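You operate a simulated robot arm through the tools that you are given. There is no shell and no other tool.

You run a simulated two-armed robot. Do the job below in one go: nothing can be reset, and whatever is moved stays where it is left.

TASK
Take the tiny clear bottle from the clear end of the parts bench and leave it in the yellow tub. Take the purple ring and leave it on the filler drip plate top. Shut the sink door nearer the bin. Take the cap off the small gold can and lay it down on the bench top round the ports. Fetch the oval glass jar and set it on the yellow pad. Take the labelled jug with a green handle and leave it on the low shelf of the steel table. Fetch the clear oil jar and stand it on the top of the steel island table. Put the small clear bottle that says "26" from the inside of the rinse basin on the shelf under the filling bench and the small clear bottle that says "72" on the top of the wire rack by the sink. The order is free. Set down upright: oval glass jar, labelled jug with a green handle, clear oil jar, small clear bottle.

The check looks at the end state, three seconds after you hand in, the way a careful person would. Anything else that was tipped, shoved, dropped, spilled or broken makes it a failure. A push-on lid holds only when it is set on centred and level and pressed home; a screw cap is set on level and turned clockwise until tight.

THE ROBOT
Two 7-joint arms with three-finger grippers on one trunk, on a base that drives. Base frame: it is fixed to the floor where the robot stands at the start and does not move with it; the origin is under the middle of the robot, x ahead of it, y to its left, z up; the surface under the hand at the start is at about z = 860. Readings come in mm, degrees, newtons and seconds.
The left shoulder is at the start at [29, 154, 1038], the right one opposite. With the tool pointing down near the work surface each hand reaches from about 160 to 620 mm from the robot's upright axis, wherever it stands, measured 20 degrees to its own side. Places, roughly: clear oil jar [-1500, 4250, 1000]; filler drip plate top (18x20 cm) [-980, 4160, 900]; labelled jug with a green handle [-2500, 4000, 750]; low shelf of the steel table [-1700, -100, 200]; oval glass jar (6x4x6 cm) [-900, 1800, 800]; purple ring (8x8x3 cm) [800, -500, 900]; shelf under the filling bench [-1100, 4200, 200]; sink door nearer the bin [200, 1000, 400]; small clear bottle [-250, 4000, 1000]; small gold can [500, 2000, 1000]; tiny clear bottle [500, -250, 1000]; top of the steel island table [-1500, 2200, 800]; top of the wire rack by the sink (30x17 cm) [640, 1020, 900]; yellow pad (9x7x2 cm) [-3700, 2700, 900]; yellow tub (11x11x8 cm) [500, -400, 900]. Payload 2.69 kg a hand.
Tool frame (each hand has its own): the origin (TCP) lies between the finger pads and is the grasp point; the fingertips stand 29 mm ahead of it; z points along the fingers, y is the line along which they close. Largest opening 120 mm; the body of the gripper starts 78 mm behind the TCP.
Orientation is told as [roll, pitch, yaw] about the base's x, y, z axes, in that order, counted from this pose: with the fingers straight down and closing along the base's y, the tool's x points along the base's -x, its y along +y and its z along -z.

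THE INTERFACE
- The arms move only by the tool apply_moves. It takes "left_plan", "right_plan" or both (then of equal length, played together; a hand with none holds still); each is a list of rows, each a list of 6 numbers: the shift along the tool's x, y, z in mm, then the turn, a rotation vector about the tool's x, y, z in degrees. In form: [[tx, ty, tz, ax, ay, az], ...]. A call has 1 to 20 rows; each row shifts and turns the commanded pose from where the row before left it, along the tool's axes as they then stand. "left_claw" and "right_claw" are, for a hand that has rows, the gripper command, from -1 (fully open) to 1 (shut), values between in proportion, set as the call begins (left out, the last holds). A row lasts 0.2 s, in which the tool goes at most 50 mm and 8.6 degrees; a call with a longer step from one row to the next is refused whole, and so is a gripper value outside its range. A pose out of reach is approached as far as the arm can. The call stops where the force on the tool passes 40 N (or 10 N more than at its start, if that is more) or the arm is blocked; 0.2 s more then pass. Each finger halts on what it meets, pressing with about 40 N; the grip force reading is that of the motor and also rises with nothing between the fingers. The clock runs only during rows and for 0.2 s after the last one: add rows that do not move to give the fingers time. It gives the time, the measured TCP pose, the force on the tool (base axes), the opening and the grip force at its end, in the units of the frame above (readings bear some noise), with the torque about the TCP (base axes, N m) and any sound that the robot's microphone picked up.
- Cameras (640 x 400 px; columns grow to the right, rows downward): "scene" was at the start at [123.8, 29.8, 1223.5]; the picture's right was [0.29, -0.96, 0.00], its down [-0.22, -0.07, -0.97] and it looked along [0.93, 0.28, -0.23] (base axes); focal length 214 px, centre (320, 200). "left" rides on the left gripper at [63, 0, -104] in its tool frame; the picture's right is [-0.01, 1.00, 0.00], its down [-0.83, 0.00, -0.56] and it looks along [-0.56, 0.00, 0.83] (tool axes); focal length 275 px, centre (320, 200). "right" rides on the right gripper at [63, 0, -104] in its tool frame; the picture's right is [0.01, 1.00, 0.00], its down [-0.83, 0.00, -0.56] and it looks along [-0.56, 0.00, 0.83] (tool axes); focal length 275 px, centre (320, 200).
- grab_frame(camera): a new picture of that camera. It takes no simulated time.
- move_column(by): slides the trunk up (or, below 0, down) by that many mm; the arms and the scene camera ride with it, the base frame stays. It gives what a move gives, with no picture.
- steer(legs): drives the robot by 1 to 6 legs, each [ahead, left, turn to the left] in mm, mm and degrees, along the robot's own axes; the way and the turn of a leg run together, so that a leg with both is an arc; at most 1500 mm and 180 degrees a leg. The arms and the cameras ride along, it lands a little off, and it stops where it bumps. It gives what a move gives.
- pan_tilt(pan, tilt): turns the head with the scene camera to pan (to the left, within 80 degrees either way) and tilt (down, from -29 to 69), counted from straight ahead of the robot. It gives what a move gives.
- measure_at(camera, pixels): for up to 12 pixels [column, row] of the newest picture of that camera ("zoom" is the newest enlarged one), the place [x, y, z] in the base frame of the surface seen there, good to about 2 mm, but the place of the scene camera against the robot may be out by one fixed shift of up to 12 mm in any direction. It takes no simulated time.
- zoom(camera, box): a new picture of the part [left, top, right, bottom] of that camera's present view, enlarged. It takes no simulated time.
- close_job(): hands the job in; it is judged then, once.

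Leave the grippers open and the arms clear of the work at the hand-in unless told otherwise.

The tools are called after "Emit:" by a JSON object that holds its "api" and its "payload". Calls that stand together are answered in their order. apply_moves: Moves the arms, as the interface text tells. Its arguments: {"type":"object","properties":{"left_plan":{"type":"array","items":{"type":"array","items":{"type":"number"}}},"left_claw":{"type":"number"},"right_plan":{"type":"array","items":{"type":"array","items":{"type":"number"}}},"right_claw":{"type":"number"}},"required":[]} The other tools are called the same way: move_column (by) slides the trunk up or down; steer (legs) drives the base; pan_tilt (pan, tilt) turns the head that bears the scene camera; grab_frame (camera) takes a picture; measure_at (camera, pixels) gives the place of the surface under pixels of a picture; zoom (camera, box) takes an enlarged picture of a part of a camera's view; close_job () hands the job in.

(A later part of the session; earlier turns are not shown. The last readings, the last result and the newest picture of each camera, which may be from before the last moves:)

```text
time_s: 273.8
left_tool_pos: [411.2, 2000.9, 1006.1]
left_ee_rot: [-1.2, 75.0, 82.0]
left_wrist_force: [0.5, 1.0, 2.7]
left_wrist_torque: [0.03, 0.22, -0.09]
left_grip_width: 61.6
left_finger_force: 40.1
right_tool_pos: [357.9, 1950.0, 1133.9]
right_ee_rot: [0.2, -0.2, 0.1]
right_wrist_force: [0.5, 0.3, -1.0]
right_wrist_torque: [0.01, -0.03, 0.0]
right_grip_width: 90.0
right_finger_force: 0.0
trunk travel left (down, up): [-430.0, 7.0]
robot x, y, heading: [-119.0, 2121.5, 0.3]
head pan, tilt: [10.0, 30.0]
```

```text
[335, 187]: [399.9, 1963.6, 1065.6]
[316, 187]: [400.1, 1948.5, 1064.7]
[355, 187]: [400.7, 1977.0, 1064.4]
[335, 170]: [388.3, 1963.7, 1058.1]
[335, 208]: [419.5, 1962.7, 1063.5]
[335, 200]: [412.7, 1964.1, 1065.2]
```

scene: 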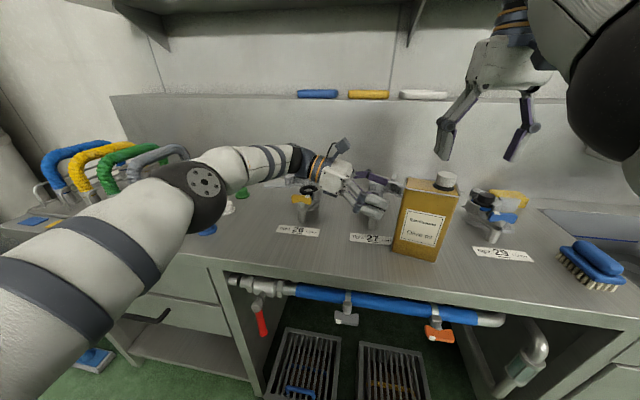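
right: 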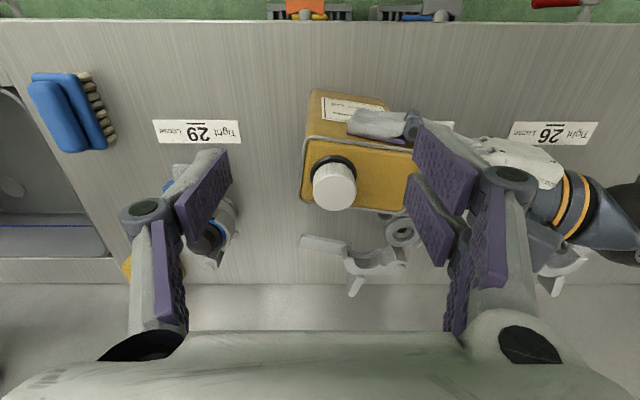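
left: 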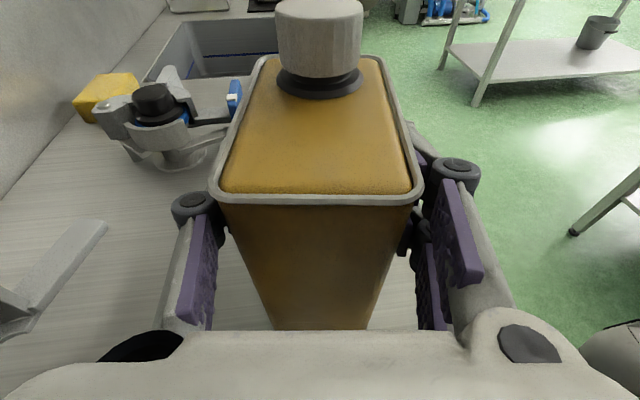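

Cap centre (404,1963). Pre-rotate the right hand −60° yaw (so I have room to turn counter-clockwise), and move it over the cap.

Emit:
{"api": "apply_moves", "payload": {"right_plan": [[-23, 6, 0, 0, 0, 0], [-23, 6, 0, 0, 0, 0], [0, 0, 0, 0, 0, 8.5], [0, 0, 0, 0, 0, 8.5], [0, 0, 0, 0, 0, 8.5], [0, 0, 0, 0, 0, 8.5], [0, 0, 0, 0, 0, 8.5], [0, 0, 0, 0, 0, 8.5], [0, 0, 0, 0, 0, 8.5], [0, 0, 0, 0, 0, 0]]}}

Emit:
{"api": "grab_frame", "payload": {"camera": "right"}}

Emit:
{"api": "grab_frame", "payload": {"camera": "scene"}}

```text
time_s: 276.0
left_tool_pos: [411.0, 1999.7, 1003.8]
left_ee_rot: [-1.2, 75.1, 81.9]
left_wrist_force: [0.1, 0.9, 4.7]
left_wrist_torque: [-0.22, 0.19, -0.05]
left_grip_width: 61.5
left_finger_force: 39.6
right_tool_pos: [270.3, 1783.3, 1068.6]
right_ee_rot: [0.2, 0.0, -59.4]
right_wrist_force: [-0.7, -0.8, 0.2]
right_wrist_torque: [0.02, 0.0, 0.02]
right_grip_width: 90.0
right_finger_force: 0.0
right hand out of reach, approached as far as the arm can: row 1, 2, 3, 4, 5, 6, 7, 8, 9
trunk travel left (down, up): [-430.0, 7.0]
robot x, y, heading: [-120.0, 2122.5, 0.2]
head pan, tilt: [10.0, 30.0]
```

```text
taken
```

right: 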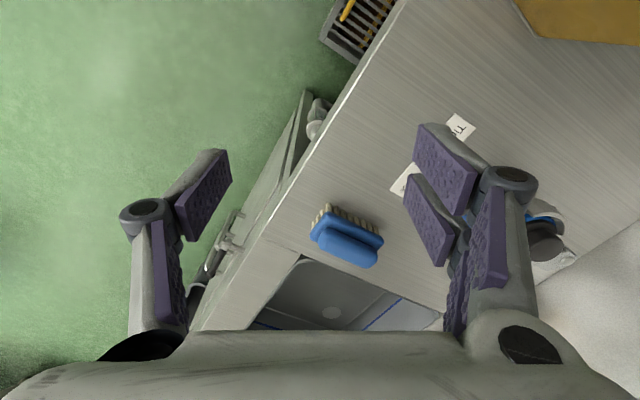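

```text
taken
```

scene: 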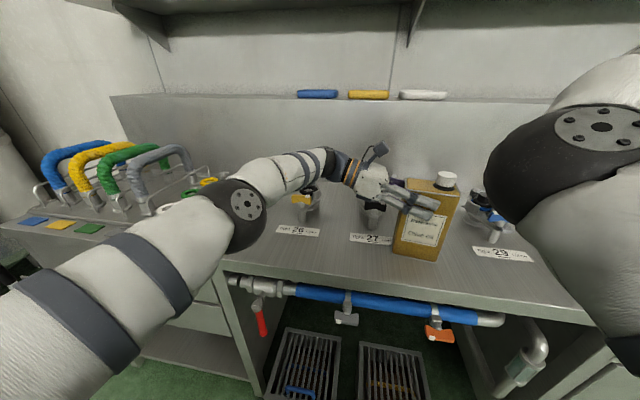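

Out of reach at that height, so the arm deviated to (270,1783). I'll step the commanded pose back toward me to see where it settles.

Emit:
{"api": "apply_moves", "payload": {"right_plan": [[6, -31, 0, 0, 0, 0], [6, -31, 0, 0, 0, 0], [0, 0, 0, 0, 0, 0]]}}

```text
time_s: 276.8
left_tool_pos: [409.8, 1999.1, 1005.1]
left_ee_rot: [-1.3, 75.0, 81.9]
left_wrist_force: [0.6, 1.0, 5.9]
left_wrist_torque: [-0.19, 0.17, -0.05]
left_grip_width: 61.7
left_finger_force: 39.9
right_tool_pos: [212.2, 1759.0, 1067.1]
right_ee_rot: [0.3, 0.2, -59.3]
right_wrist_force: [1.3, 0.2, 0.0]
right_wrist_torque: [0.01, 0.03, -0.01]
right_grip_width: 89.8
right_finger_force: 0.0
right hand out of reach, approached as far as the arm can: row 1
trunk travel left (down, up): [-430.0, 7.0]
robot x, y, heading: [-113.7, 2121.2, 0.3]
head pan, tilt: [10.0, 30.0]
```

Commands are relative to the measured pose. Go up 38 mm, then move to (330,1963) in front of the cap.

Emit:
{"api": "apply_moves", "payload": {"right_plan": [[0, 0, -38, 0, 0, 0], [19.2, 34.3, 0, 0, 0, 0], [19.2, 34.3, 0, 0, 0, 0], [19.2, 34.3, 0, 0, 0, 0], [19.2, 34.3, 0, 0, 0, 0], [19.2, 34.3, 0, 0, 0, 0], [19.2, 34.3, 0, 0, 0, 0], [0, 0, 0, 0, 0, 0]]}}

Emit:
{"api": "grab_frame", "payload": {"camera": "right"}}

```text
time_s: 278.6
left_tool_pos: [409.8, 2000.0, 1003.4]
left_ee_rot: [-1.2, 75.0, 81.8]
left_wrist_force: [-0.5, 0.7, 7.2]
left_wrist_torque: [-0.15, 0.21, -0.08]
left_grip_width: 61.4
left_finger_force: 39.6
right_tool_pos: [256.4, 1784.2, 1095.9]
right_ee_rot: [0.2, 0.0, -59.4]
right_wrist_force: [0.0, 0.1, 0.3]
right_wrist_torque: [-0.03, -0.01, 0.0]
right_grip_width: 89.9
right_finger_force: 0.1
right hand out of reach, approached as far as the arm can: row 2, 3, 4, 5, 6, 7
trunk travel left (down, up): [-430.0, 7.0]
robot x, y, heading: [-117.1, 2121.0, 0.3]
head pan, tilt: [10.0, 30.0]
```

```text
taken
```

right: 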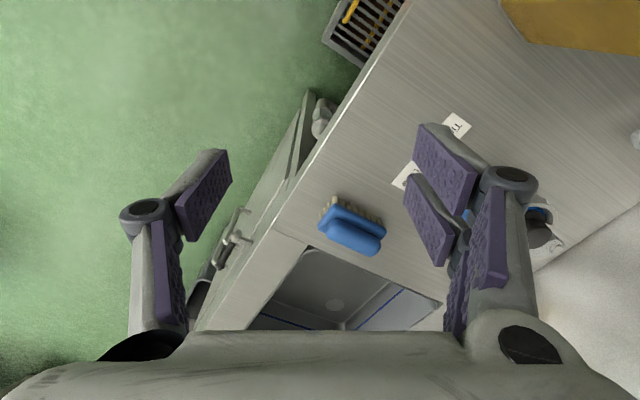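

Yaw −60° seems to be at a joint limit. Rotate back to about yaw 0 and move in again.

Emit:
{"api": "apply_moves", "payload": {"right_plan": [[0, 0, 0, 0, 0, -8.5], [0, 0, 0, 0, 0, -8.5], [0, 0, 0, 0, 0, -8.5], [0, 0, 0, 0, 0, -8.5], [0, 0, 0, 0, 0, -8.5], [0, 0, 0, 0, 0, -8.5], [0, 0, 0, 0, 0, -8.3], [0, 0, 0, 0, 0, 0]]}}

Emit:
{"api": "apply_moves", "payload": {"right_plan": [[-15, 40, 0, 0, 0, 0], [-15, 40, 0, 0, 0, 0], [-15, 40, 0, 0, 0, 0], [-15, 40, 0, 0, 0, 0], [-15, 18, 0, 0, 0, 0], [0, 0, 0, 0, 0, 0]]}}

Emit:
{"api": "grab_frame", "payload": {"camera": "right"}}

```text
time_s: 280.4
left_tool_pos: [410.7, 1999.0, 1004.9]
left_ee_rot: [-1.2, 75.0, 81.8]
left_wrist_force: [-0.1, 1.1, 5.8]
left_wrist_torque: [-0.18, 0.17, -0.05]
left_grip_width: 61.6
left_finger_force: 39.9
right_tool_pos: [257.1, 1784.5, 1097.2]
right_ee_rot: [0.3, 0.0, 0.0]
right_wrist_force: [-1.1, 0.5, -0.9]
right_wrist_torque: [0.0, 0.01, 0.0]
right_grip_width: 90.1
right_finger_force: 0.1
trunk travel left (down, up): [-430.0, 7.0]
robot x, y, heading: [-117.2, 2127.7, 0.3]
head pan, tilt: [10.0, 30.0]
```

```text
time_s: 281.8
left_tool_pos: [410.7, 2000.7, 1004.5]
left_ee_rot: [-1.1, 74.8, 81.9]
left_wrist_force: [0.1, 0.6, 7.0]
left_wrist_torque: [-0.13, 0.17, -0.07]
left_grip_width: 61.4
left_finger_force: 40.4
right_tool_pos: [284.0, 1798.4, 1095.1]
right_ee_rot: [0.2, -0.1, 0.0]
right_wrist_force: [-0.3, -1.1, 0.3]
right_wrist_torque: [-0.01, 0.0, -0.01]
right_grip_width: 90.0
right_finger_force: 0.0
right hand out of reach, approached as far as the arm can: row 1, 2, 3, 4, 5
trunk travel left (down, up): [-430.0, 7.0]
robot x, y, heading: [-114.0, 2122.9, 0.5]
head pan, tilt: [10.0, 30.0]
```

```text
taken
```

right: 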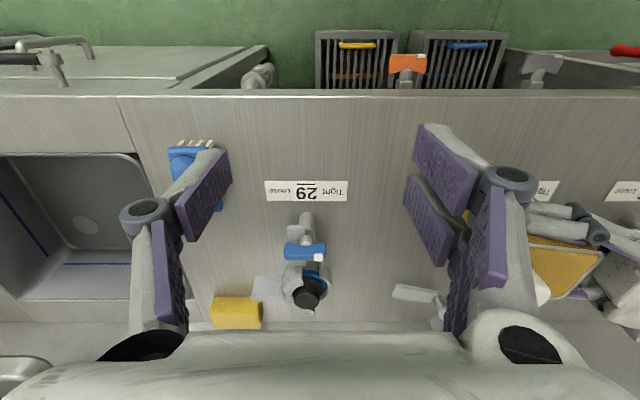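

The elbow is now in an unfavourable position. Extend the arm forward first, as before, then come inward.

Emit:
{"api": "apply_moves", "payload": {"right_plan": [[0, -30, 0, 0, 0, 0], [-25, 0, -10, 0, 0, 0], [-25, 0, -10, 0, 0, 0], [-20, 0, -10, 0, 0, 0], [0, 30, 0, 0, 0, 0], [0, 30, 0, 0, 0, 0], [0, 30, 0, 0, 0, 0], [0, 30, 0, 0, 0, 0], [0, 0, 0, 0, 0, 0]]}}

Emit:
{"api": "grab_frame", "payload": {"camera": "scene"}}

```text
time_s: 283.8
left_tool_pos: [410.7, 1999.5, 1004.2]
left_ee_rot: [-1.1, 75.0, 81.9]
left_wrist_force: [-0.6, -3.0, 6.6]
left_wrist_torque: [-0.29, 0.08, -0.09]
left_grip_width: 61.5
left_finger_force: 40.7
right_tool_pos: [354.8, 1886.9, 1126.0]
right_ee_rot: [0.3, -0.1, -0.1]
right_wrist_force: [-1.4, 0.6, 0.5]
right_wrist_torque: [-0.03, -0.02, 0.0]
right_grip_width: 89.9
right_finger_force: 0.1
trunk travel left (down, up): [-430.0, 7.0]
robot x, y, heading: [-116.9, 2123.0, 0.3]
head pan, tilt: [10.0, 30.0]
```

```text
taken
```

scene: 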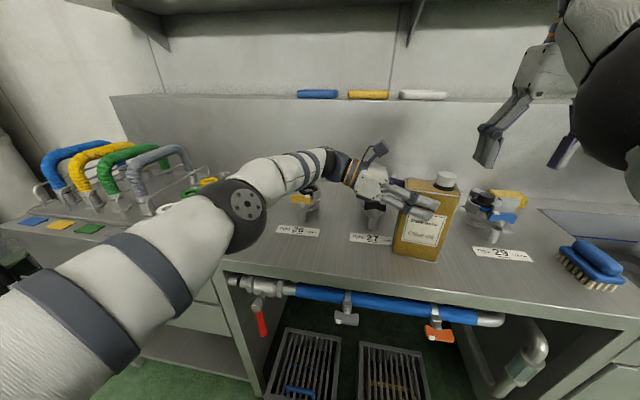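

Works. Continue to y≈1963, then edge forward while lowering to z≈1100.

Emit:
{"api": "apply_moves", "payload": {"right_plan": [[0, 38, 0, 0, 0, 0], [0, 38, 5, 0, 0, 0], [-16, 0, 8, 0, 0, 0], [-16, 0, 8, 0, 0, 0], [-17, 0, 4, 0, 0, 0], [0, 0, 0, 0, 0, 0]]}}

Emit:
{"api": "grab_frame", "payload": {"camera": "right"}}

Emit:
{"api": "grab_frame", "payload": {"camera": "scene"}}

```text
time_s: 285.2
left_tool_pos: [410.2, 1999.6, 1004.6]
left_ee_rot: [-1.3, 75.0, 81.9]
left_wrist_force: [-2.9, 1.8, 6.0]
left_wrist_torque: [0.15, 0.38, -0.12]
left_grip_width: 61.5
left_finger_force: 39.9
right_tool_pos: [388.1, 1963.5, 1096.2]
right_ee_rot: [0.3, -0.3, 0.0]
right_wrist_force: [0.2, -0.4, 0.4]
right_wrist_torque: [-0.01, -0.01, -0.01]
right_grip_width: 89.9
right_finger_force: 0.0
right hand out of reach, approached as far as the arm can: row 4, 5
trunk travel left (down, up): [-430.0, 7.0]
robot x, y, heading: [-120.2, 2120.6, 0.2]
head pan, tilt: [10.0, 30.0]
```

```text
taken
```

right: 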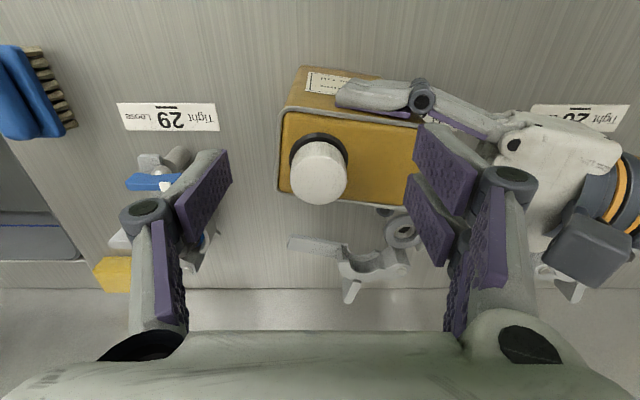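

```text
taken
```

scene: 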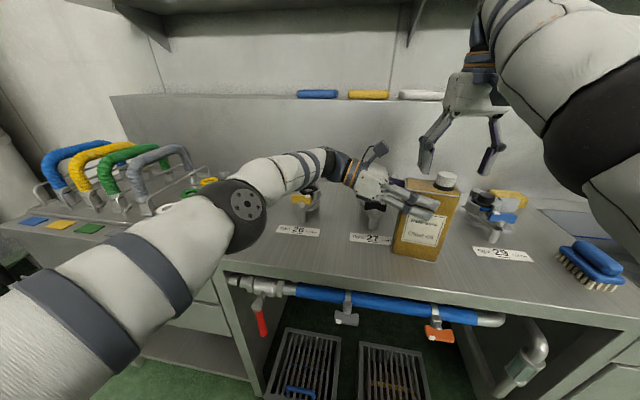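

Now at (388,1963,1096). Narrow the right opening to ~60 mm, then move the last 15 mm forward and descend to z≈1074.

Emit:
{"api": "apply_moves", "payload": {"right_plan": [[0, 0, 0, 0, 0, 0], [-8, 0, 3, 0, 0, 0], [-8, 0, 3, 0, 0, 0], [0, 0, 0, 0, 0, 0]], "right_claw": 0}}

Emit:
{"api": "grab_frame", "payload": {"camera": "right"}}

```text
time_s: 286.2
left_tool_pos: [410.0, 1999.7, 1005.2]
left_ee_rot: [-1.3, 75.0, 81.8]
left_wrist_force: [-2.2, 3.5, 4.1]
left_wrist_torque: [-0.01, 0.21, -0.05]
left_grip_width: 61.2
left_finger_force: 40.1
right_tool_pos: [394.8, 1959.9, 1084.6]
right_ee_rot: [0.2, -0.3, -0.1]
right_wrist_force: [-0.2, 0.0, 0.1]
right_wrist_torque: [0.0, 0.03, 0.01]
right_grip_width: 59.7
right_finger_force: 0.0
right hand out of reach, approached as far as the arm can: row 2, 3
trunk travel left (down, up): [-430.0, 7.0]
robot x, y, heading: [-115.0, 2117.0, 0.5]
head pan, tilt: [10.0, 30.0]
```

```text
taken
```

right: 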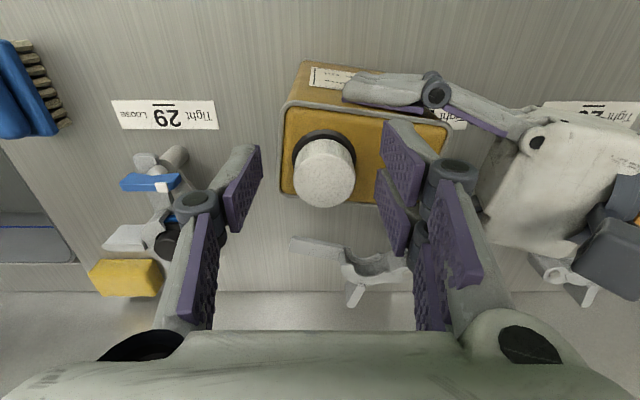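

Fingers already straddle the cap at z≈1085. Continue down and forward in small steps.

Emit:
{"api": "apply_moves", "payload": {"right_plan": [[0, 2, 8, 0, 0, 0], [-4, 0, 2, 0, 0, 0], [-4, 0, 0, 0, 0, 0], [0, 0, 0, 0, 0, 0]]}}

Emit:
{"api": "grab_frame", "payload": {"camera": "right"}}

Emit:
{"api": "measure_at", "payload": {"camera": "right", "pixels": [[325, 160], [325, 190], [298, 170], [352, 170]]}}

```text
time_s: 287.2
left_tool_pos: [410.5, 1999.4, 1004.6]
left_ee_rot: [-1.2, 75.0, 82.0]
left_wrist_force: [-1.3, 1.5, 4.4]
left_wrist_torque: [-0.08, 0.08, -0.09]
left_grip_width: 61.3
left_finger_force: 40.0
right_tool_pos: [399.3, 1962.8, 1075.8]
right_ee_rot: [0.3, -0.1, 0.0]
right_wrist_force: [-0.9, 0.4, 0.1]
right_wrist_torque: [0.01, 0.01, -0.01]
right_grip_width: 60.0
right_finger_force: 0.2
right hand out of reach, approached as far as the arm can: row 3
trunk travel left (down, up): [-430.0, 7.0]
robot x, y, heading: [-117.9, 2122.7, 0.2]
head pan, tilt: [10.0, 30.0]
```

```text
taken
```

right: 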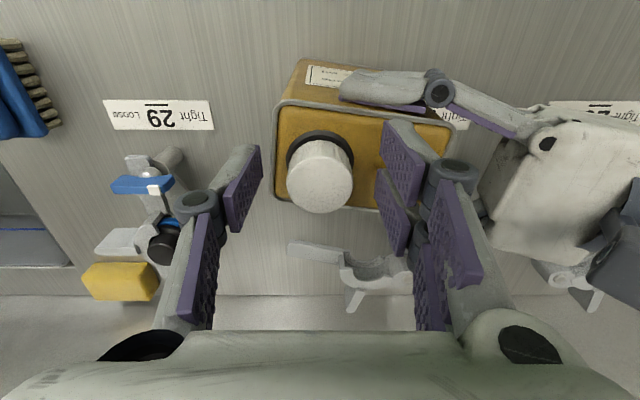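

```text
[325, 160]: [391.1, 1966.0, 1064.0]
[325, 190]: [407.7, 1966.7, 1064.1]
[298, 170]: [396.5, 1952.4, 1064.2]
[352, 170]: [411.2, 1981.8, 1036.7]
```

The cap's widest line (x≈404) lies within the pads. Close the right fingers on the cap.

Emit:
{"api": "apply_moves", "payload": {"right_plan": [[0, 2, 1, 0, 0, 0], [0, 0, 0, 0, 0, 0], [0, 0, 0, 0, 0, 0]], "right_claw": 1}}

Emit:
{"api": "grab_frame", "payload": {"camera": "right"}}

```text
time_s: 288.0
left_tool_pos: [410.6, 1999.2, 1004.5]
left_ee_rot: [-1.2, 75.1, 82.0]
left_wrist_force: [-4.0, 10.5, 2.9]
left_wrist_torque: [-0.62, 0.05, -0.27]
left_grip_width: 61.3
left_finger_force: 39.7
right_tool_pos: [399.2, 1962.6, 1073.4]
right_ee_rot: [0.1, -0.3, -0.1]
right_wrist_force: [3.9, -11.4, 1.7]
right_wrist_torque: [-0.29, -0.09, 0.01]
right_grip_width: 31.7
right_finger_force: 40.4
trunk travel left (down, up): [-430.0, 7.0]
robot x, y, heading: [-116.9, 2125.2, 0.3]
head pan, tilt: [10.0, 30.0]
```

```text
taken
```

right: 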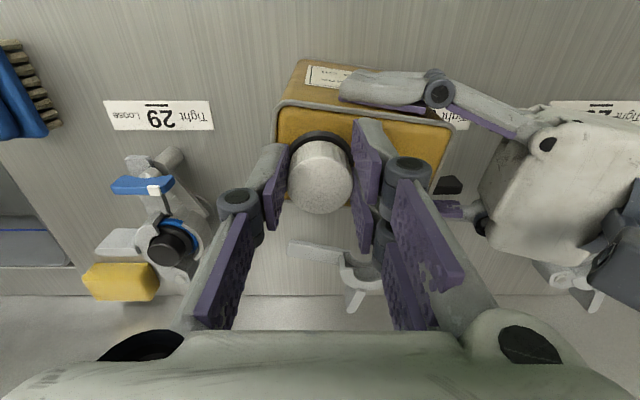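

Cap gripped (31.7 mm). Now turn counter-clockwise (yaw +), first ~34°, rotating about the cap axis (5 mm ahead of the TCP).

Emit:
{"api": "apply_moves", "payload": {"right_plan": [[0, -0.7, 0, 0, 0, -8.5], [0, -0.7, 0, 0, 0, -8.5], [0, -0.7, -0.2, 0, 0, -8.5], [0, -0.7, -0.2, 0, 0, -8.5], [0, 0, 0, 0, 0, 0]]}}

Emit:
{"api": "grab_frame", "payload": {"camera": "right"}}

Emit:
{"api": "grab_frame", "payload": {"camera": "left"}}

```text
time_s: 289.2
left_tool_pos: [411.4, 2000.5, 1004.0]
left_ee_rot: [-1.3, 75.0, 81.7]
left_wrist_force: [-11.9, 28.7, 4.6]
left_wrist_torque: [-0.59, -0.03, -0.47]
left_grip_width: 61.4
left_finger_force: 39.9
right_tool_pos: [399.8, 1958.4, 1074.5]
right_ee_rot: [0.0, -0.2, 33.8]
right_wrist_force: [10.9, -28.2, 3.2]
right_wrist_torque: [-0.77, -0.26, -0.2]
right_grip_width: 31.5
right_finger_force: 40.2
trunk travel left (down, up): [-430.0, 7.0]
robot x, y, heading: [-115.2, 2119.8, 0.1]
head pan, tilt: [10.0, 30.0]
```

```text
taken
```

right: 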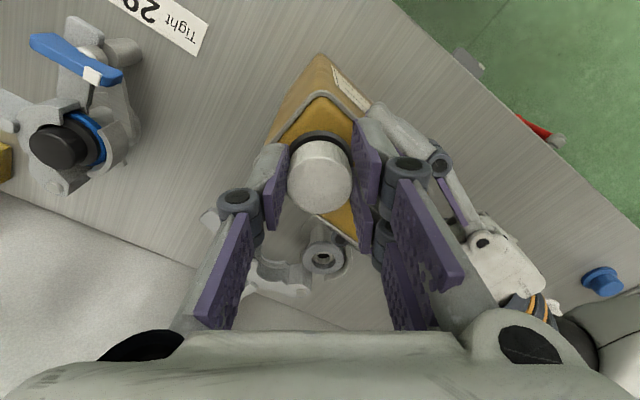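

```text
taken
```

left: 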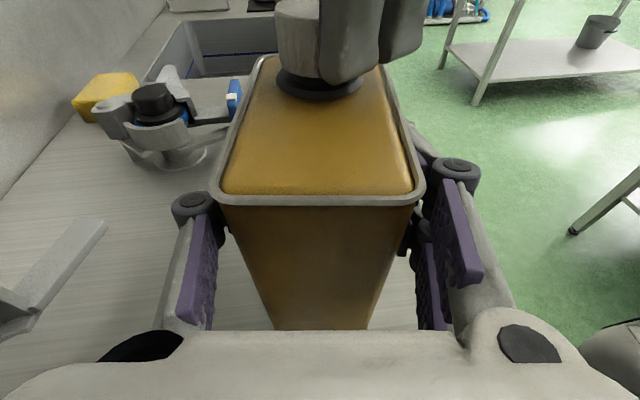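

Turned 34° with rising side force (28 N toward −y on the tool). Relieve by shifting ~3 mm toward −y, then continue turning.

Emit:
{"api": "apply_moves", "payload": {"right_plan": [[0.8, -3, 0, 0, 0, 0], [0, 0, 0, 0, 0, 0]]}}

```text
time_s: 289.8
left_tool_pos: [409.9, 2001.5, 1003.8]
left_ee_rot: [-1.2, 74.9, 81.8]
left_wrist_force: [-5.7, 21.2, 3.7]
left_wrist_torque: [0.87, 0.09, -0.24]
left_grip_width: 61.3
left_finger_force: 39.8
right_tool_pos: [398.9, 1959.1, 1073.9]
right_ee_rot: [0.1, -0.2, 34.0]
right_wrist_force: [4.9, -16.5, 5.3]
right_wrist_torque: [-0.49, -0.19, -0.1]
right_grip_width: 31.5
right_finger_force: 40.1
trunk travel left (down, up): [-430.0, 7.0]
robot x, y, heading: [-121.9, 2118.3, 0.3]
head pan, tilt: [10.0, 30.0]
```

Emit:
{"api": "apply_moves", "payload": {"right_plan": [[0.5, -2.5, -0.3, 0, 0, 0], [0, -0.7, -0.1, 0, 0, -8.5], [0, -0.7, -0.1, 0, 0, -8.5], [0, -0.7, -0.1, 0, 0, -8.5], [0, 0, 0, 0, 0, 0]]}}

Emit:
{"api": "grab_frame", "payload": {"camera": "left"}}

```text
time_s: 291.0
left_tool_pos: [410.7, 1999.4, 1004.8]
left_ee_rot: [-1.2, 75.0, 81.9]
left_wrist_force: [9.1, -9.0, 2.7]
left_wrist_torque: [0.6, -0.14, 0.37]
left_grip_width: 61.5
left_finger_force: 40.5
right_tool_pos: [403.6, 1955.3, 1074.3]
right_ee_rot: [0.1, -0.3, 59.7]
right_wrist_force: [-6.9, 13.1, 1.0]
right_wrist_torque: [0.39, 0.25, 0.06]
right_grip_width: 31.3
right_finger_force: 40.3
trunk travel left (down, up): [-430.0, 7.0]
robot x, y, heading: [-116.3, 2118.4, 0.3]
head pan, tilt: [10.0, 30.0]
```

```text
taken
```

left: 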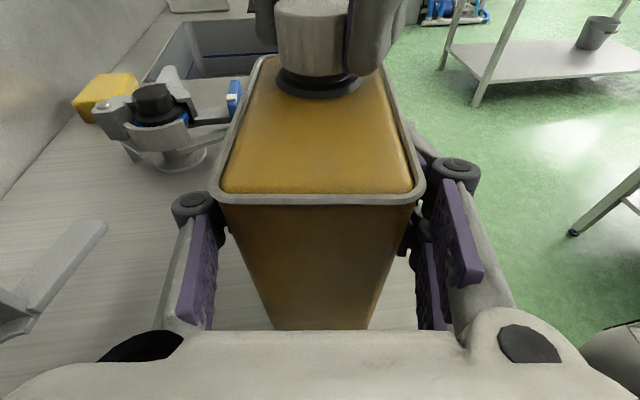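

Yaw 60° now, side force small. Continue turning to ~100°.

Emit:
{"api": "apply_moves", "payload": {"right_plan": [[0, 0.5, -0.1, 0, 0, -8.5], [0, -0.3, -0.1, 0, 0, -8.5], [0, -0.4, -0.1, 0, 0, -8.5], [0, -0.5, -0.1, 0, 0, -8.5], [0, 0, 0, 0, 0, 0]]}}

Emit:
{"api": "grab_frame", "payload": {"camera": "scene"}}

```text
time_s: 292.2
left_tool_pos: [408.9, 1999.8, 1004.8]
left_ee_rot: [-0.8, 74.9, 82.0]
left_wrist_force: [-16.5, -15.7, 4.0]
left_wrist_torque: [-0.19, -0.77, -0.42]
left_grip_width: 61.5
left_finger_force: 40.2
right_tool_pos: [405.1, 1954.2, 1076.1]
right_ee_rot: [-0.3, -0.3, 93.5]
right_wrist_force: [20.1, 14.4, 3.2]
right_wrist_torque: [0.5, -0.56, -0.15]
right_grip_width: 31.4
right_finger_force: 40.4
trunk travel left (down, up): [-430.0, 7.0]
robot x, y, heading: [-120.1, 2120.0, 0.2]
head pan, tilt: [10.0, 30.0]
```

```text
taken
```

scene: 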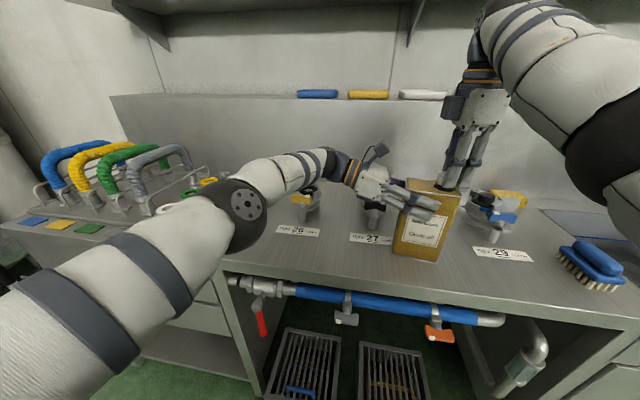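

Turned 93°. Relieve the side force and test with a tiny lift whether the cap is free.

Emit:
{"api": "apply_moves", "payload": {"right_plan": [[-1.8, -2.6, 0, 0, 0, 0], [0, 0, -2, 0, 0, 0], [0, 0, 0, 0, 0, 0]]}}

```text
time_s: 293.0
left_tool_pos: [408.9, 1998.4, 1005.1]
left_ee_rot: [-0.9, 75.0, 82.1]
left_wrist_force: [-21.9, -8.0, 3.0]
left_wrist_torque: [-1.16, 0.05, -0.61]
left_grip_width: 61.2
left_finger_force: 40.4
right_tool_pos: [404.4, 1954.5, 1074.5]
right_ee_rot: [-0.3, 0.0, 93.3]
right_wrist_force: [18.9, 2.8, 4.1]
right_wrist_torque: [0.1, -0.5, -0.18]
right_grip_width: 31.7
right_finger_force: 40.0
right hand out of reach, approached as far as the arm can: row 2
trunk travel left (down, up): [-430.0, 7.0]
robot x, y, heading: [-120.8, 2121.5, 0.2]
head pan, tilt: [10.0, 30.0]
```

No upward reach left here. I'll release the cap, move the right hand aside (−y), and bring the base ~48 mm closer while the left fingers stay open around the can.

Emit:
{"api": "apply_moves", "payload": {"right_plan": [[0, 0, 0, 0, 0, 0], [0, 0, 0, 0, 0, 0], [35, 0, 0, 0, 0, 0], [35, 0, 0, 0, 0, 0], [0, 0, 0, 0, 0, 0]], "right_claw": 0}}

Emit:
{"api": "grab_frame", "payload": {"camera": "scene"}}

Emit:
{"api": "grab_frame", "payload": {"camera": "left"}}

```text
time_s: 294.2
left_tool_pos: [411.0, 1999.9, 1005.0]
left_ee_rot: [-1.3, 75.1, 82.0]
left_wrist_force: [4.7, 0.7, 4.8]
left_wrist_torque: [-0.07, -0.24, 0.1]
left_grip_width: 61.6
left_finger_force: 40.0
right_tool_pos: [407.7, 1887.6, 1073.0]
right_ee_rot: [-0.3, -0.1, 93.3]
right_wrist_force: [0.5, 0.7, -0.6]
right_wrist_torque: [-0.02, -0.01, 0.01]
right_grip_width: 60.1
right_finger_force: 0.0
trunk travel left (down, up): [-430.0, 7.0]
robot x, y, heading: [-118.3, 2119.4, 0.1]
head pan, tilt: [10.0, 30.0]
```

```text
taken
```

scene: 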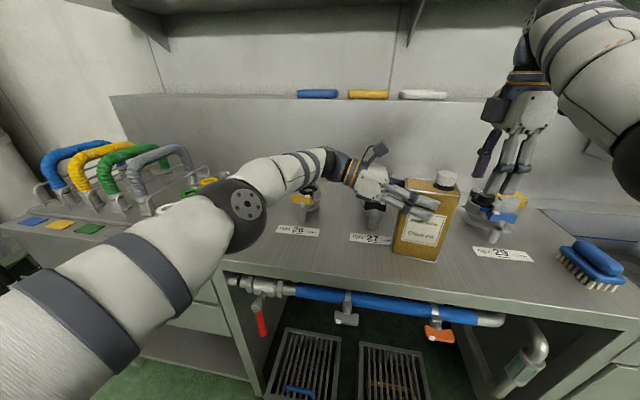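

```text
taken
```

left: 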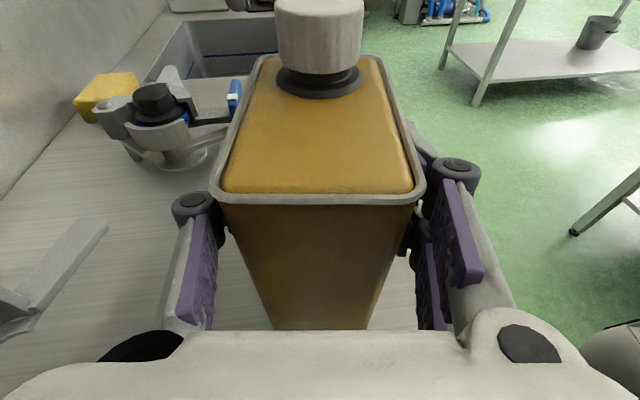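

Cap released cleanly. Open the left hand, shift it 22 mm toward me, drive 45 mm ahead, then shift back to centre.

Emit:
{"api": "apply_moves", "payload": {"left_plan": [[0, 0, 0, 0, 0, 0], [0, 0, 0, 0, 0, 0], [0, 22, 0, 0, 0, 0], [0, 0, 0, 0, 0, 0]], "left_claw": -1}}

Emit:
{"api": "grab_frame", "payload": {"camera": "left"}}

```text
time_s: 295.2
left_tool_pos: [390.1, 2003.1, 1002.9]
left_ee_rot: [-1.2, 75.0, 82.1]
left_wrist_force: [-0.5, 0.6, 0.5]
left_wrist_torque: [0.0, -0.04, -0.02]
left_grip_width: 120.2
left_finger_force: 0.1
right_tool_pos: [408.1, 1886.9, 1071.8]
right_ee_rot: [-0.2, -0.2, 93.4]
right_wrist_force: [-0.2, 0.6, 0.1]
right_wrist_torque: [-0.02, 0.04, 0.03]
right_grip_width: 59.9
right_finger_force: 0.1
trunk travel left (down, up): [-430.0, 7.0]
robot x, y, heading: [-116.1, 2127.1, 0.3]
head pan, tilt: [10.0, 30.0]
```

```text
taken
```

left: 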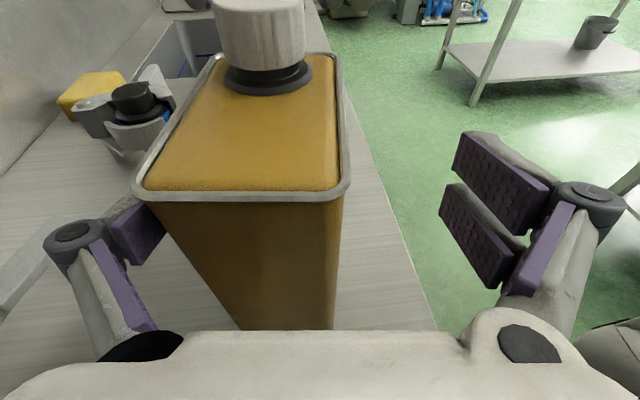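

Emit:
{"api": "steer", "payload": {"legs": [[42, 0, 0]]}}

Emit:
{"api": "apply_moves", "payload": {"left_plan": [[0, 20, 0, 0, 0, 0], [0, 0, 0, 0, 0, 0]]}}

Emit:
{"api": "grab_frame", "payload": {"camera": "left"}}

```text
time_s: 296.1
left_tool_pos: [432.6, 2001.2, 1002.9]
left_ee_rot: [-1.0, 75.0, 82.1]
left_wrist_force: [-0.5, 0.2, 0.2]
left_wrist_torque: [-0.03, -0.01, -0.02]
left_grip_width: 119.8
left_finger_force: 0.1
right_tool_pos: [451.6, 1886.6, 1071.5]
right_ee_rot: [-0.2, -0.2, 93.3]
right_wrist_force: [-0.3, -0.6, -0.6]
right_wrist_torque: [0.0, 0.02, -0.03]
right_grip_width: 59.7
right_finger_force: 0.0
trunk travel left (down, up): [-430.0, 7.0]
robot x, y, heading: [-75.1, 2120.5, 0.3]
head pan, tilt: [10.0, 30.0]
```

```text
time_s: 296.7
left_tool_pos: [412.3, 2005.1, 1003.4]
left_ee_rot: [-1.1, 75.0, 82.0]
left_wrist_force: [0.7, 0.0, -0.3]
left_wrist_torque: [0.02, -0.01, 0.0]
left_grip_width: 119.8
left_finger_force: 0.0
right_tool_pos: [450.7, 1885.9, 1072.3]
right_ee_rot: [-0.2, -0.2, 93.3]
right_wrist_force: [0.8, -0.4, -0.7]
right_wrist_torque: [-0.05, 0.01, 0.01]
right_grip_width: 60.3
right_finger_force: 0.0
trunk travel left (down, up): [-430.0, 7.0]
robot x, y, heading: [-76.5, 2123.5, -0.0]
head pan, tilt: [10.0, 30.0]
```

```text
taken
```

left: 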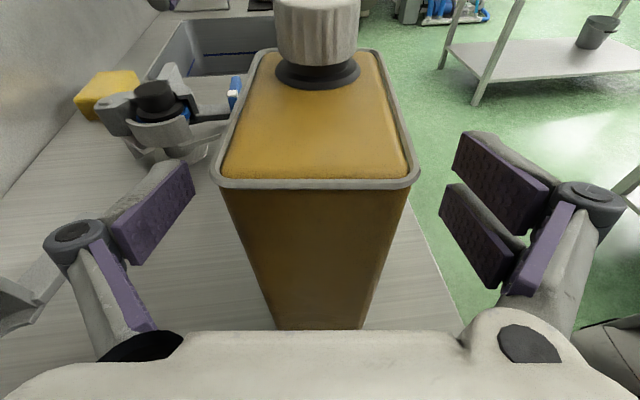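

Centred again. Close the left hand on the can, and rotate the right hand back (to about yaw −30°) beside the can.

Emit:
{"api": "apply_moves", "payload": {"left_plan": [[0, 0, 0, 0, 0, 0], [0, 0, 0, 0, 0, 0], [0, 0, 0, 0, 0, 0]], "left_claw": 1}}

Emit:
{"api": "apply_moves", "payload": {"right_plan": [[10, 15, -25, 0, 0, 0], [0, 25, 0, 0, 0, 8.5], [0, 0, 0, 0, 0, 8.5], [0, 0, 0, 0, 0, 8.5], [0, 0, 0, 0, 0, 8.5], [0, 0, 0, 0, 0, 8.5], [0, 0, 0, 0, 0, 8.5], [0, 0, 0, 0, 0, 8.5], [0, 0, 0, 0, 0, 8.5], [0, 0, 0, 0, 0, 8.5], [0, 0, 0, 0, 0, 8.5], [0, 0, 0, 0, 0, 8.5], [0, 0, 0, 0, 0, 8.5], [0, 0, 0, 0, 0, 8.5], [0, 0, 0, 0, 0, 8.5], [0, 0, 0, 0, 0, 0]]}}

Emit:
{"api": "grab_frame", "payload": {"camera": "right"}}

```text
time_s: 297.5
left_tool_pos: [412.7, 2005.1, 1004.3]
left_ee_rot: [-1.4, 75.0, 81.9]
left_wrist_force: [1.9, 0.6, 3.3]
left_wrist_torque: [-0.02, 0.09, -0.01]
left_grip_width: 61.6
left_finger_force: 39.9
right_tool_pos: [450.3, 1887.8, 1072.3]
right_ee_rot: [-0.3, -0.1, 93.3]
right_wrist_force: [0.3, 0.3, 0.1]
right_wrist_torque: [-0.01, 0.01, 0.03]
right_grip_width: 59.8
right_finger_force: 0.1
trunk travel left (down, up): [-430.0, 7.0]
robot x, y, heading: [-77.3, 2121.7, 0.1]
head pan, tilt: [10.0, 30.0]
```

```text
time_s: 300.9
left_tool_pos: [411.5, 2004.9, 1004.7]
left_ee_rot: [-1.3, 75.0, 81.8]
left_wrist_force: [1.9, 0.3, 9.1]
left_wrist_torque: [-0.27, 0.15, 0.1]
left_grip_width: 61.6
left_finger_force: 40.0
right_tool_pos: [402.5, 1873.5, 1094.5]
right_ee_rot: [0.3, -0.2, -25.7]
right_wrist_force: [-0.4, 0.4, 0.5]
right_wrist_torque: [0.03, -0.01, 0.0]
right_grip_width: 60.1
right_finger_force: 0.1
right hand out of reach, approached as far as the arm can: row 15
trunk travel left (down, up): [-430.0, 7.0]
robot x, y, heading: [-76.6, 2121.0, 0.3]
head pan, tilt: [10.0, 30.0]
```

```text
taken
```

right: 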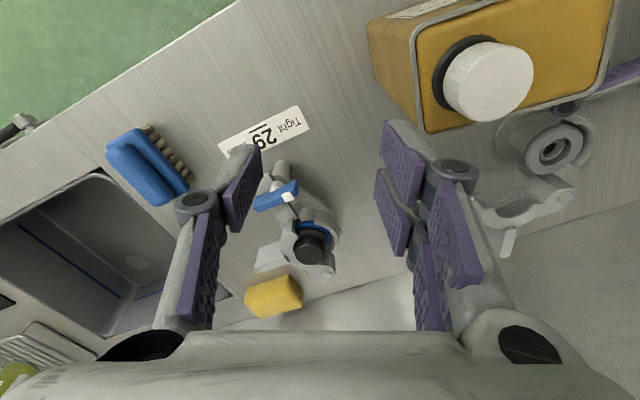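

Yaw limit is about −26° here. Measure the cap from this view.

Emit:
{"api": "measure_at", "payload": {"camera": "right", "pixels": [[492, 82], [455, 85], [525, 75], [490, 60], [497, 108], [480, 90]]}}

Emit:
{"api": "zoom", "payload": {"camera": "right", "box": [380, 10, 580, 150]}}

```text
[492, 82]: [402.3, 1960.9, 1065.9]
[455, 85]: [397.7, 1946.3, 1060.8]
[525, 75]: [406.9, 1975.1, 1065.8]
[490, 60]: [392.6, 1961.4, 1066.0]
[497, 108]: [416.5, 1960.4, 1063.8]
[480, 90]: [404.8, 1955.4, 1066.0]
```

```text
2.86 times, centred on (480, 80) of right
```

zoom: 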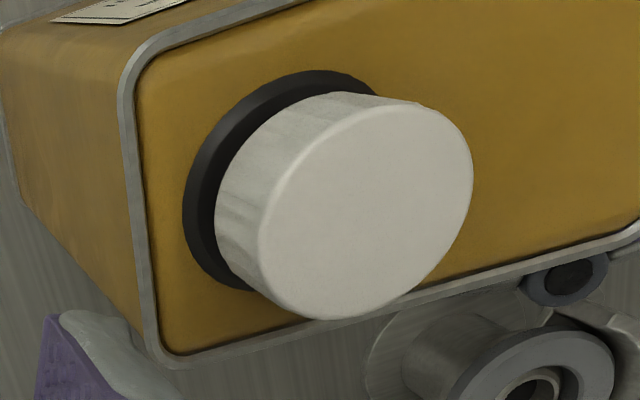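

Cap centre (403,1961), top 1066 (it rose ~1.5 mm, so it is unscrewing). Raise, rotate to yaw 0 and go over the cap.

Emit:
{"api": "apply_moves", "payload": {"right_plan": [[0, 0, -15, 0, 0, -8.6], [0, 0, 0, 0, 0, -8.6], [0, 0, 0, 0, 0, -8.5], [0, 30, 0, 0, 0, 0], [0, 30, 0, 0, 0, 0], [0, 27, 0, 0, 0, 0], [0, 0, 0, 0, 0, 0]]}}

Emit:
{"api": "grab_frame", "payload": {"camera": "right"}}

```text
time_s: 302.5
left_tool_pos: [411.6, 2004.5, 1002.7]
left_ee_rot: [-1.3, 75.0, 81.9]
left_wrist_force: [1.2, -0.3, 10.1]
left_wrist_torque: [-0.21, 0.17, -0.02]
left_grip_width: 61.5
left_finger_force: 40.2
right_tool_pos: [402.5, 1960.9, 1109.9]
right_ee_rot: [0.1, -0.4, 0.1]
right_wrist_force: [-0.3, -0.2, -0.3]
right_wrist_torque: [0.0, -0.01, 0.0]
right_grip_width: 60.1
right_finger_force: 0.1
trunk travel left (down, up): [-430.0, 7.0]
robot x, y, heading: [-75.8, 2118.4, 0.0]
head pan, tilt: [10.0, 30.0]
```

```text
taken
```

right: 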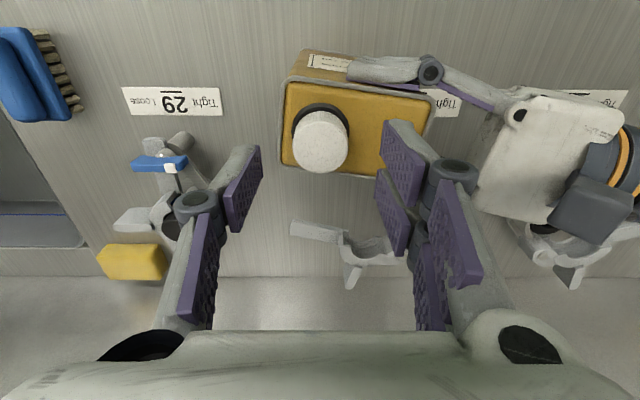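

Emit:
{"api": "measure_at", "payload": {"camera": "right", "pixels": [[320, 142], [294, 142], [347, 142], [320, 115], [320, 168]]}}

```text
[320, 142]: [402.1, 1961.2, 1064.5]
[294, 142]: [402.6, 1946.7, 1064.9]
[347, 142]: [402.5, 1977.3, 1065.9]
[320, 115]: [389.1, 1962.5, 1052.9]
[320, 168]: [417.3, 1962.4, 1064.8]
```

Aligned within a millimetre. Descend to z≈1074, close, and turn counter-clockwise.

Emit:
{"api": "apply_moves", "payload": {"right_plan": [[0, 1, 18, 0, 0, 0], [0, 0, 17, 0, 0, 0], [0, 0, 0, 0, 0, 0]]}}

Emit:
{"api": "apply_moves", "payload": {"right_plan": [[0, 0, 0, 0, 0, 0], [0, 0, 0, 0, 0, 0]], "right_claw": 1}}

```text
time_s: 303.3
left_tool_pos: [411.4, 2005.1, 1003.3]
left_ee_rot: [-1.3, 75.0, 81.9]
left_wrist_force: [1.7, 0.8, 10.1]
left_wrist_torque: [-0.28, 0.18, -0.05]
left_grip_width: 61.3
left_finger_force: 39.8
right_tool_pos: [403.5, 1961.4, 1075.7]
right_ee_rot: [0.1, -0.2, 0.1]
right_wrist_force: [-0.3, -0.1, -0.1]
right_wrist_torque: [-0.01, 0.01, 0.01]
right_grip_width: 59.9
right_finger_force: 0.0
trunk travel left (down, up): [-430.0, 7.0]
robot x, y, heading: [-79.2, 2119.3, -0.1]
head pan, tilt: [10.0, 30.0]
```

```text
time_s: 303.9
left_tool_pos: [410.5, 2005.2, 1004.4]
left_ee_rot: [-1.3, 75.0, 82.0]
left_wrist_force: [1.0, -1.0, 9.7]
left_wrist_torque: [-0.16, 0.22, -0.01]
left_grip_width: 61.6
left_finger_force: 40.2
right_tool_pos: [402.4, 1961.2, 1075.3]
right_ee_rot: [0.2, -0.4, -0.1]
right_wrist_force: [0.1, 0.3, 0.4]
right_wrist_torque: [0.0, 0.02, 0.03]
right_grip_width: 31.3
right_finger_force: 40.5
trunk travel left (down, up): [-430.0, 7.0]
robot x, y, heading: [-75.6, 2120.3, 0.2]
head pan, tilt: [10.0, 30.0]
```

Centred grip, no side forces. Turn ~102° counter-clockwise.

Emit:
{"api": "apply_moves", "payload": {"right_plan": [[0, 0, -0.1, 0, 0, -8.5], [0, 0, -0.1, 0, 0, -8.5], [0, 0, -0.1, 0, 0, -8.5], [0, 0, -0.1, 0, 0, -8.5], [0, 0, -0.1, 0, 0, -8.5], [0, 0, -0.1, 0, 0, -8.5], [0, 0, -0.1, 0, 0, -8.5], [0, 0, -0.1, 0, 0, -8.5], [0, 0, -0.1, 0, 0, -8.5], [0, 0, -0.1, 0, 0, -8.5], [0, 0, -0.1, 0, 0, -8.5], [0, 0, -0.1, 0, 0, -8.5], [0, 0, 0, 0, 0, 0]]}}

Emit:
{"api": "grab_frame", "payload": {"camera": "left"}}

```text
time_s: 306.7
left_tool_pos: [410.2, 2004.1, 1003.5]
left_ee_rot: [-1.2, 75.1, 81.8]
left_wrist_force: [-17.4, 24.4, 8.2]
left_wrist_torque: [0.59, -0.4, -0.95]
left_grip_width: 61.3
left_finger_force: 40.1
right_tool_pos: [403.3, 1960.3, 1075.0]
right_ee_rot: [-0.4, 0.0, 102.2]
right_wrist_force: [18.1, -20.3, 6.1]
right_wrist_torque: [-0.49, -0.44, -0.09]
right_grip_width: 30.8
right_finger_force: 40.3
trunk travel left (down, up): [-430.0, 7.0]
robot x, y, heading: [-72.8, 2123.8, -0.0]
head pan, tilt: [10.0, 30.0]
```

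```text
taken
```

left: 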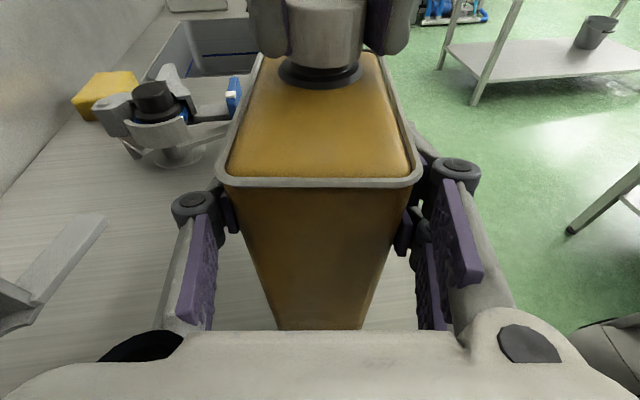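

Total turned ≈195°. Relieve the side load and try lifting 4 mm.

Emit:
{"api": "apply_moves", "payload": {"right_plan": [[2.8, -1.4, 0, 0, 0, 0], [0, 0, -4, 0, 0, 0], [0, 0, 0, 0, 0, 0]]}}

Emit:
{"api": "grab_frame", "payload": {"camera": "left"}}

```text
time_s: 307.5
left_tool_pos: [411.1, 2003.4, 1004.2]
left_ee_rot: [-0.9, 75.1, 82.2]
left_wrist_force: [-4.8, -1.5, 6.0]
left_wrist_torque: [-0.37, 0.62, -0.1]
left_grip_width: 61.5
left_finger_force: 39.9
right_tool_pos: [405.6, 1957.5, 1080.9]
right_ee_rot: [-0.2, -0.2, 102.1]
right_wrist_force: [3.0, -1.4, -0.7]
right_wrist_torque: [0.02, -0.01, -0.02]
right_grip_width: 30.5
right_finger_force: 40.1
trunk travel left (down, up): [-430.0, 7.0]
robot x, y, heading: [-75.8, 2122.0, 0.1]
head pan, tilt: [10.0, 30.0]
```

```text
taken
```

left: 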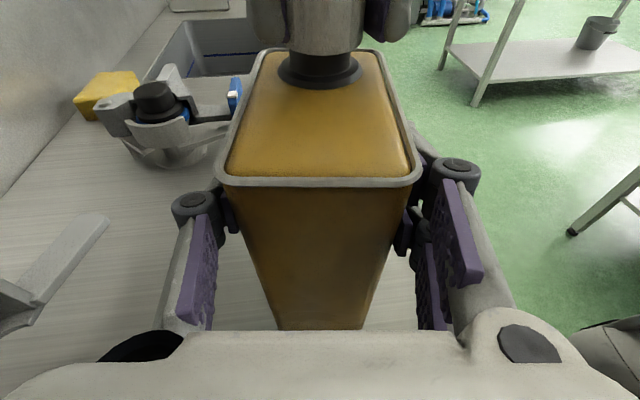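

The cap lifts freely. Raise it 30 mm more.

Emit:
{"api": "apply_moves", "payload": {"right_plan": [[0, 0, -10, 0, 0, 0], [0, 0, -15, 0, 0, 0], [0, 0, -10, 0, 0, 0], [0, 0, 0, 0, 0, 0]]}}

Emit:
{"api": "grab_frame", "payload": {"camera": "left"}}

Emit:
{"api": "grab_frame", "payload": {"camera": "right"}}

```text
time_s: 308.5
left_tool_pos: [411.2, 2004.3, 1003.5]
left_ee_rot: [-1.3, 75.1, 81.8]
left_wrist_force: [-1.1, -4.6, 4.9]
left_wrist_torque: [-0.71, 0.52, 0.1]
left_grip_width: 61.4
left_finger_force: 39.6
right_tool_pos: [405.8, 1957.8, 1113.2]
right_ee_rot: [-0.3, -0.1, 102.0]
right_wrist_force: [-0.2, -0.5, 0.4]
right_wrist_torque: [0.01, -0.02, -0.01]
right_grip_width: 30.4
right_finger_force: 40.2
trunk travel left (down, up): [-430.0, 7.0]
robot x, y, heading: [-77.5, 2119.5, 0.1]
head pan, tilt: [10.0, 30.0]
```

```text
taken
```

left: 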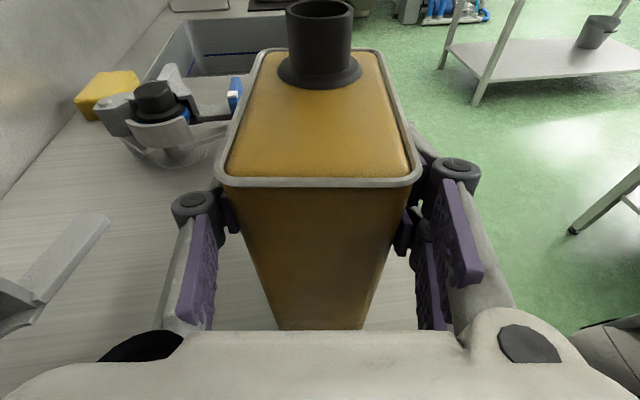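

```text
taken
```

right: 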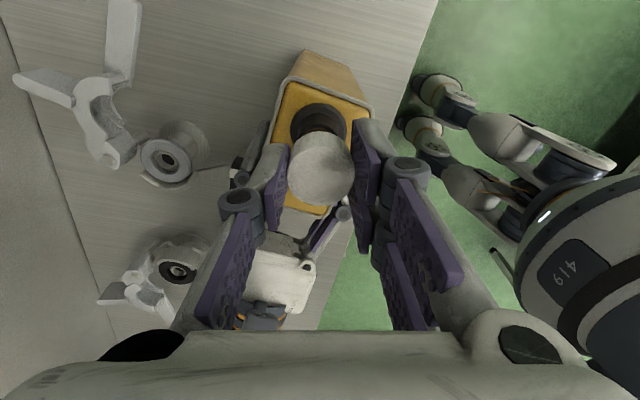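

The neck is open and the cap is in the right hand. Move it aside toward (350,1880) and look for a free bench spot.

Emit:
{"api": "apply_moves", "payload": {"right_plan": [[21, 21, 0, 0, 0, 0], [21, 21, 0, 0, 0, 0], [21, 21, 0, 0, 0, 0], [0, 0, 0, 0, 0, 8.5], [0, 0, 0, 0, 0, 8.5], [0, 0, 0, 0, 0, 8.5], [0, 0, 0, 0, 0, 8.5], [0, 0, 0, 0, 0, 8.5], [0, 0, 0, 0, 0, 8.5], [0, 0, 0, 0, 0, 8.5], [0, 0, 0, 0, 0, 8.5], [0, 0, 0, 0, 0, 8.5], [0, 0, 0, 0, 0, 8.5], [0, 0, 0, 0, 0, 8.5], [0, 0, 0, 0, 0, 8.5], [0, 0, 0, 0, 0, 0]]}}

Emit:
{"api": "grab_frame", "payload": {"camera": "right"}}

Emit:
{"api": "grab_frame", "payload": {"camera": "scene"}}

```text
time_s: 311.9
left_tool_pos: [411.5, 2005.6, 1004.3]
left_ee_rot: [-1.3, 75.1, 82.0]
left_wrist_force: [1.8, 0.0, 4.5]
left_wrist_torque: [0.03, 0.11, 0.09]
left_grip_width: 61.2
left_finger_force: 39.9
right_tool_pos: [356.5, 1883.5, 1114.5]
right_ee_rot: [0.2, -0.2, -0.2]
right_wrist_force: [0.4, 0.9, 0.4]
right_wrist_torque: [0.01, -0.02, 0.06]
right_grip_width: 30.4
right_finger_force: 40.4
trunk travel left (down, up): [-430.0, 7.0]
robot x, y, heading: [-74.6, 2121.3, 0.4]
head pan, tilt: [10.0, 30.0]
```

```text
taken
```

right: 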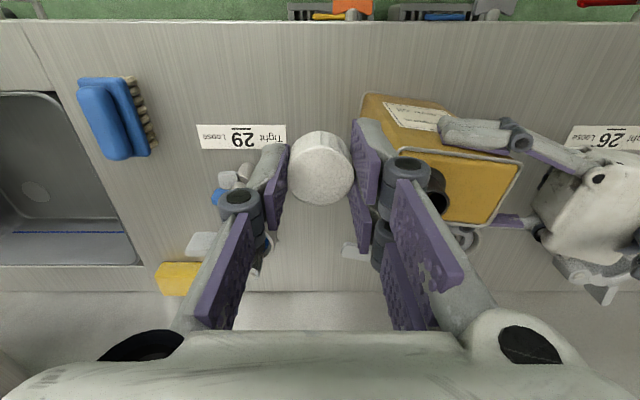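

```text
taken
```

scene: 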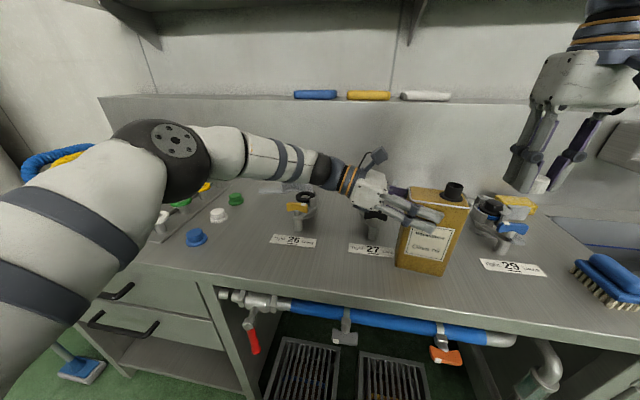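

Measure bench spots near (300,75) and the label 29.

Emit:
{"api": "measure_at", "payload": {"camera": "right", "pixels": [[320, 70], [320, 28], [285, 137], [200, 137], [200, 125], [340, 110], [300, 100], [365, 105], [145, 110]]}}

```text
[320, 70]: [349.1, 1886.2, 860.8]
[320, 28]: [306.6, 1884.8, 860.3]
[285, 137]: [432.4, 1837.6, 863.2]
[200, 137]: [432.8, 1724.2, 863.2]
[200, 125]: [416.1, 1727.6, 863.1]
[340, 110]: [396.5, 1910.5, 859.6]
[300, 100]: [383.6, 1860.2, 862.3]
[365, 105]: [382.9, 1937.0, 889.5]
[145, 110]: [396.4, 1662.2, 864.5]
```

Bench z≈860.5. Shift 40 mm right to (356,1845) and lower the cap to the bench.

Emit:
{"api": "apply_moves", "payload": {"right_plan": [[0, -40, 0, 0, 0, 0], [0, 0, 45, 0, 0, 0], [0, 0, 45, 0, 0, 0], [0, 0, 45, 0, 0, 0], [0, 0, 45, 0, 0, 0], [0, 0, 28, 0, 0, 0], [0, 0, 0, 0, 0, 0]]}}

Emit:
{"api": "grab_frame", "payload": {"camera": "scene"}}

```text
time_s: 313.5
left_tool_pos: [411.8, 2004.4, 1003.8]
left_ee_rot: [-1.1, 75.0, 82.0]
left_wrist_force: [-0.2, -1.0, 2.3]
left_wrist_torque: [-0.14, 0.28, -0.07]
left_grip_width: 61.5
left_finger_force: 39.8
right_tool_pos: [355.7, 1842.7, 905.5]
right_ee_rot: [0.4, -0.3, -0.1]
right_wrist_force: [-0.2, -0.8, 0.1]
right_wrist_torque: [-0.01, 0.0, 0.03]
right_grip_width: 30.6
right_finger_force: 39.7
trunk travel left (down, up): [-430.0, 7.0]
robot x, y, heading: [-75.8, 2125.5, 0.3]
head pan, tilt: [10.0, 30.0]
```

```text
taken
```

scene: 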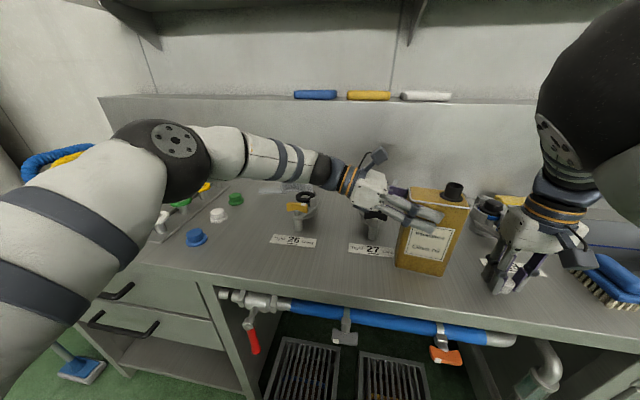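

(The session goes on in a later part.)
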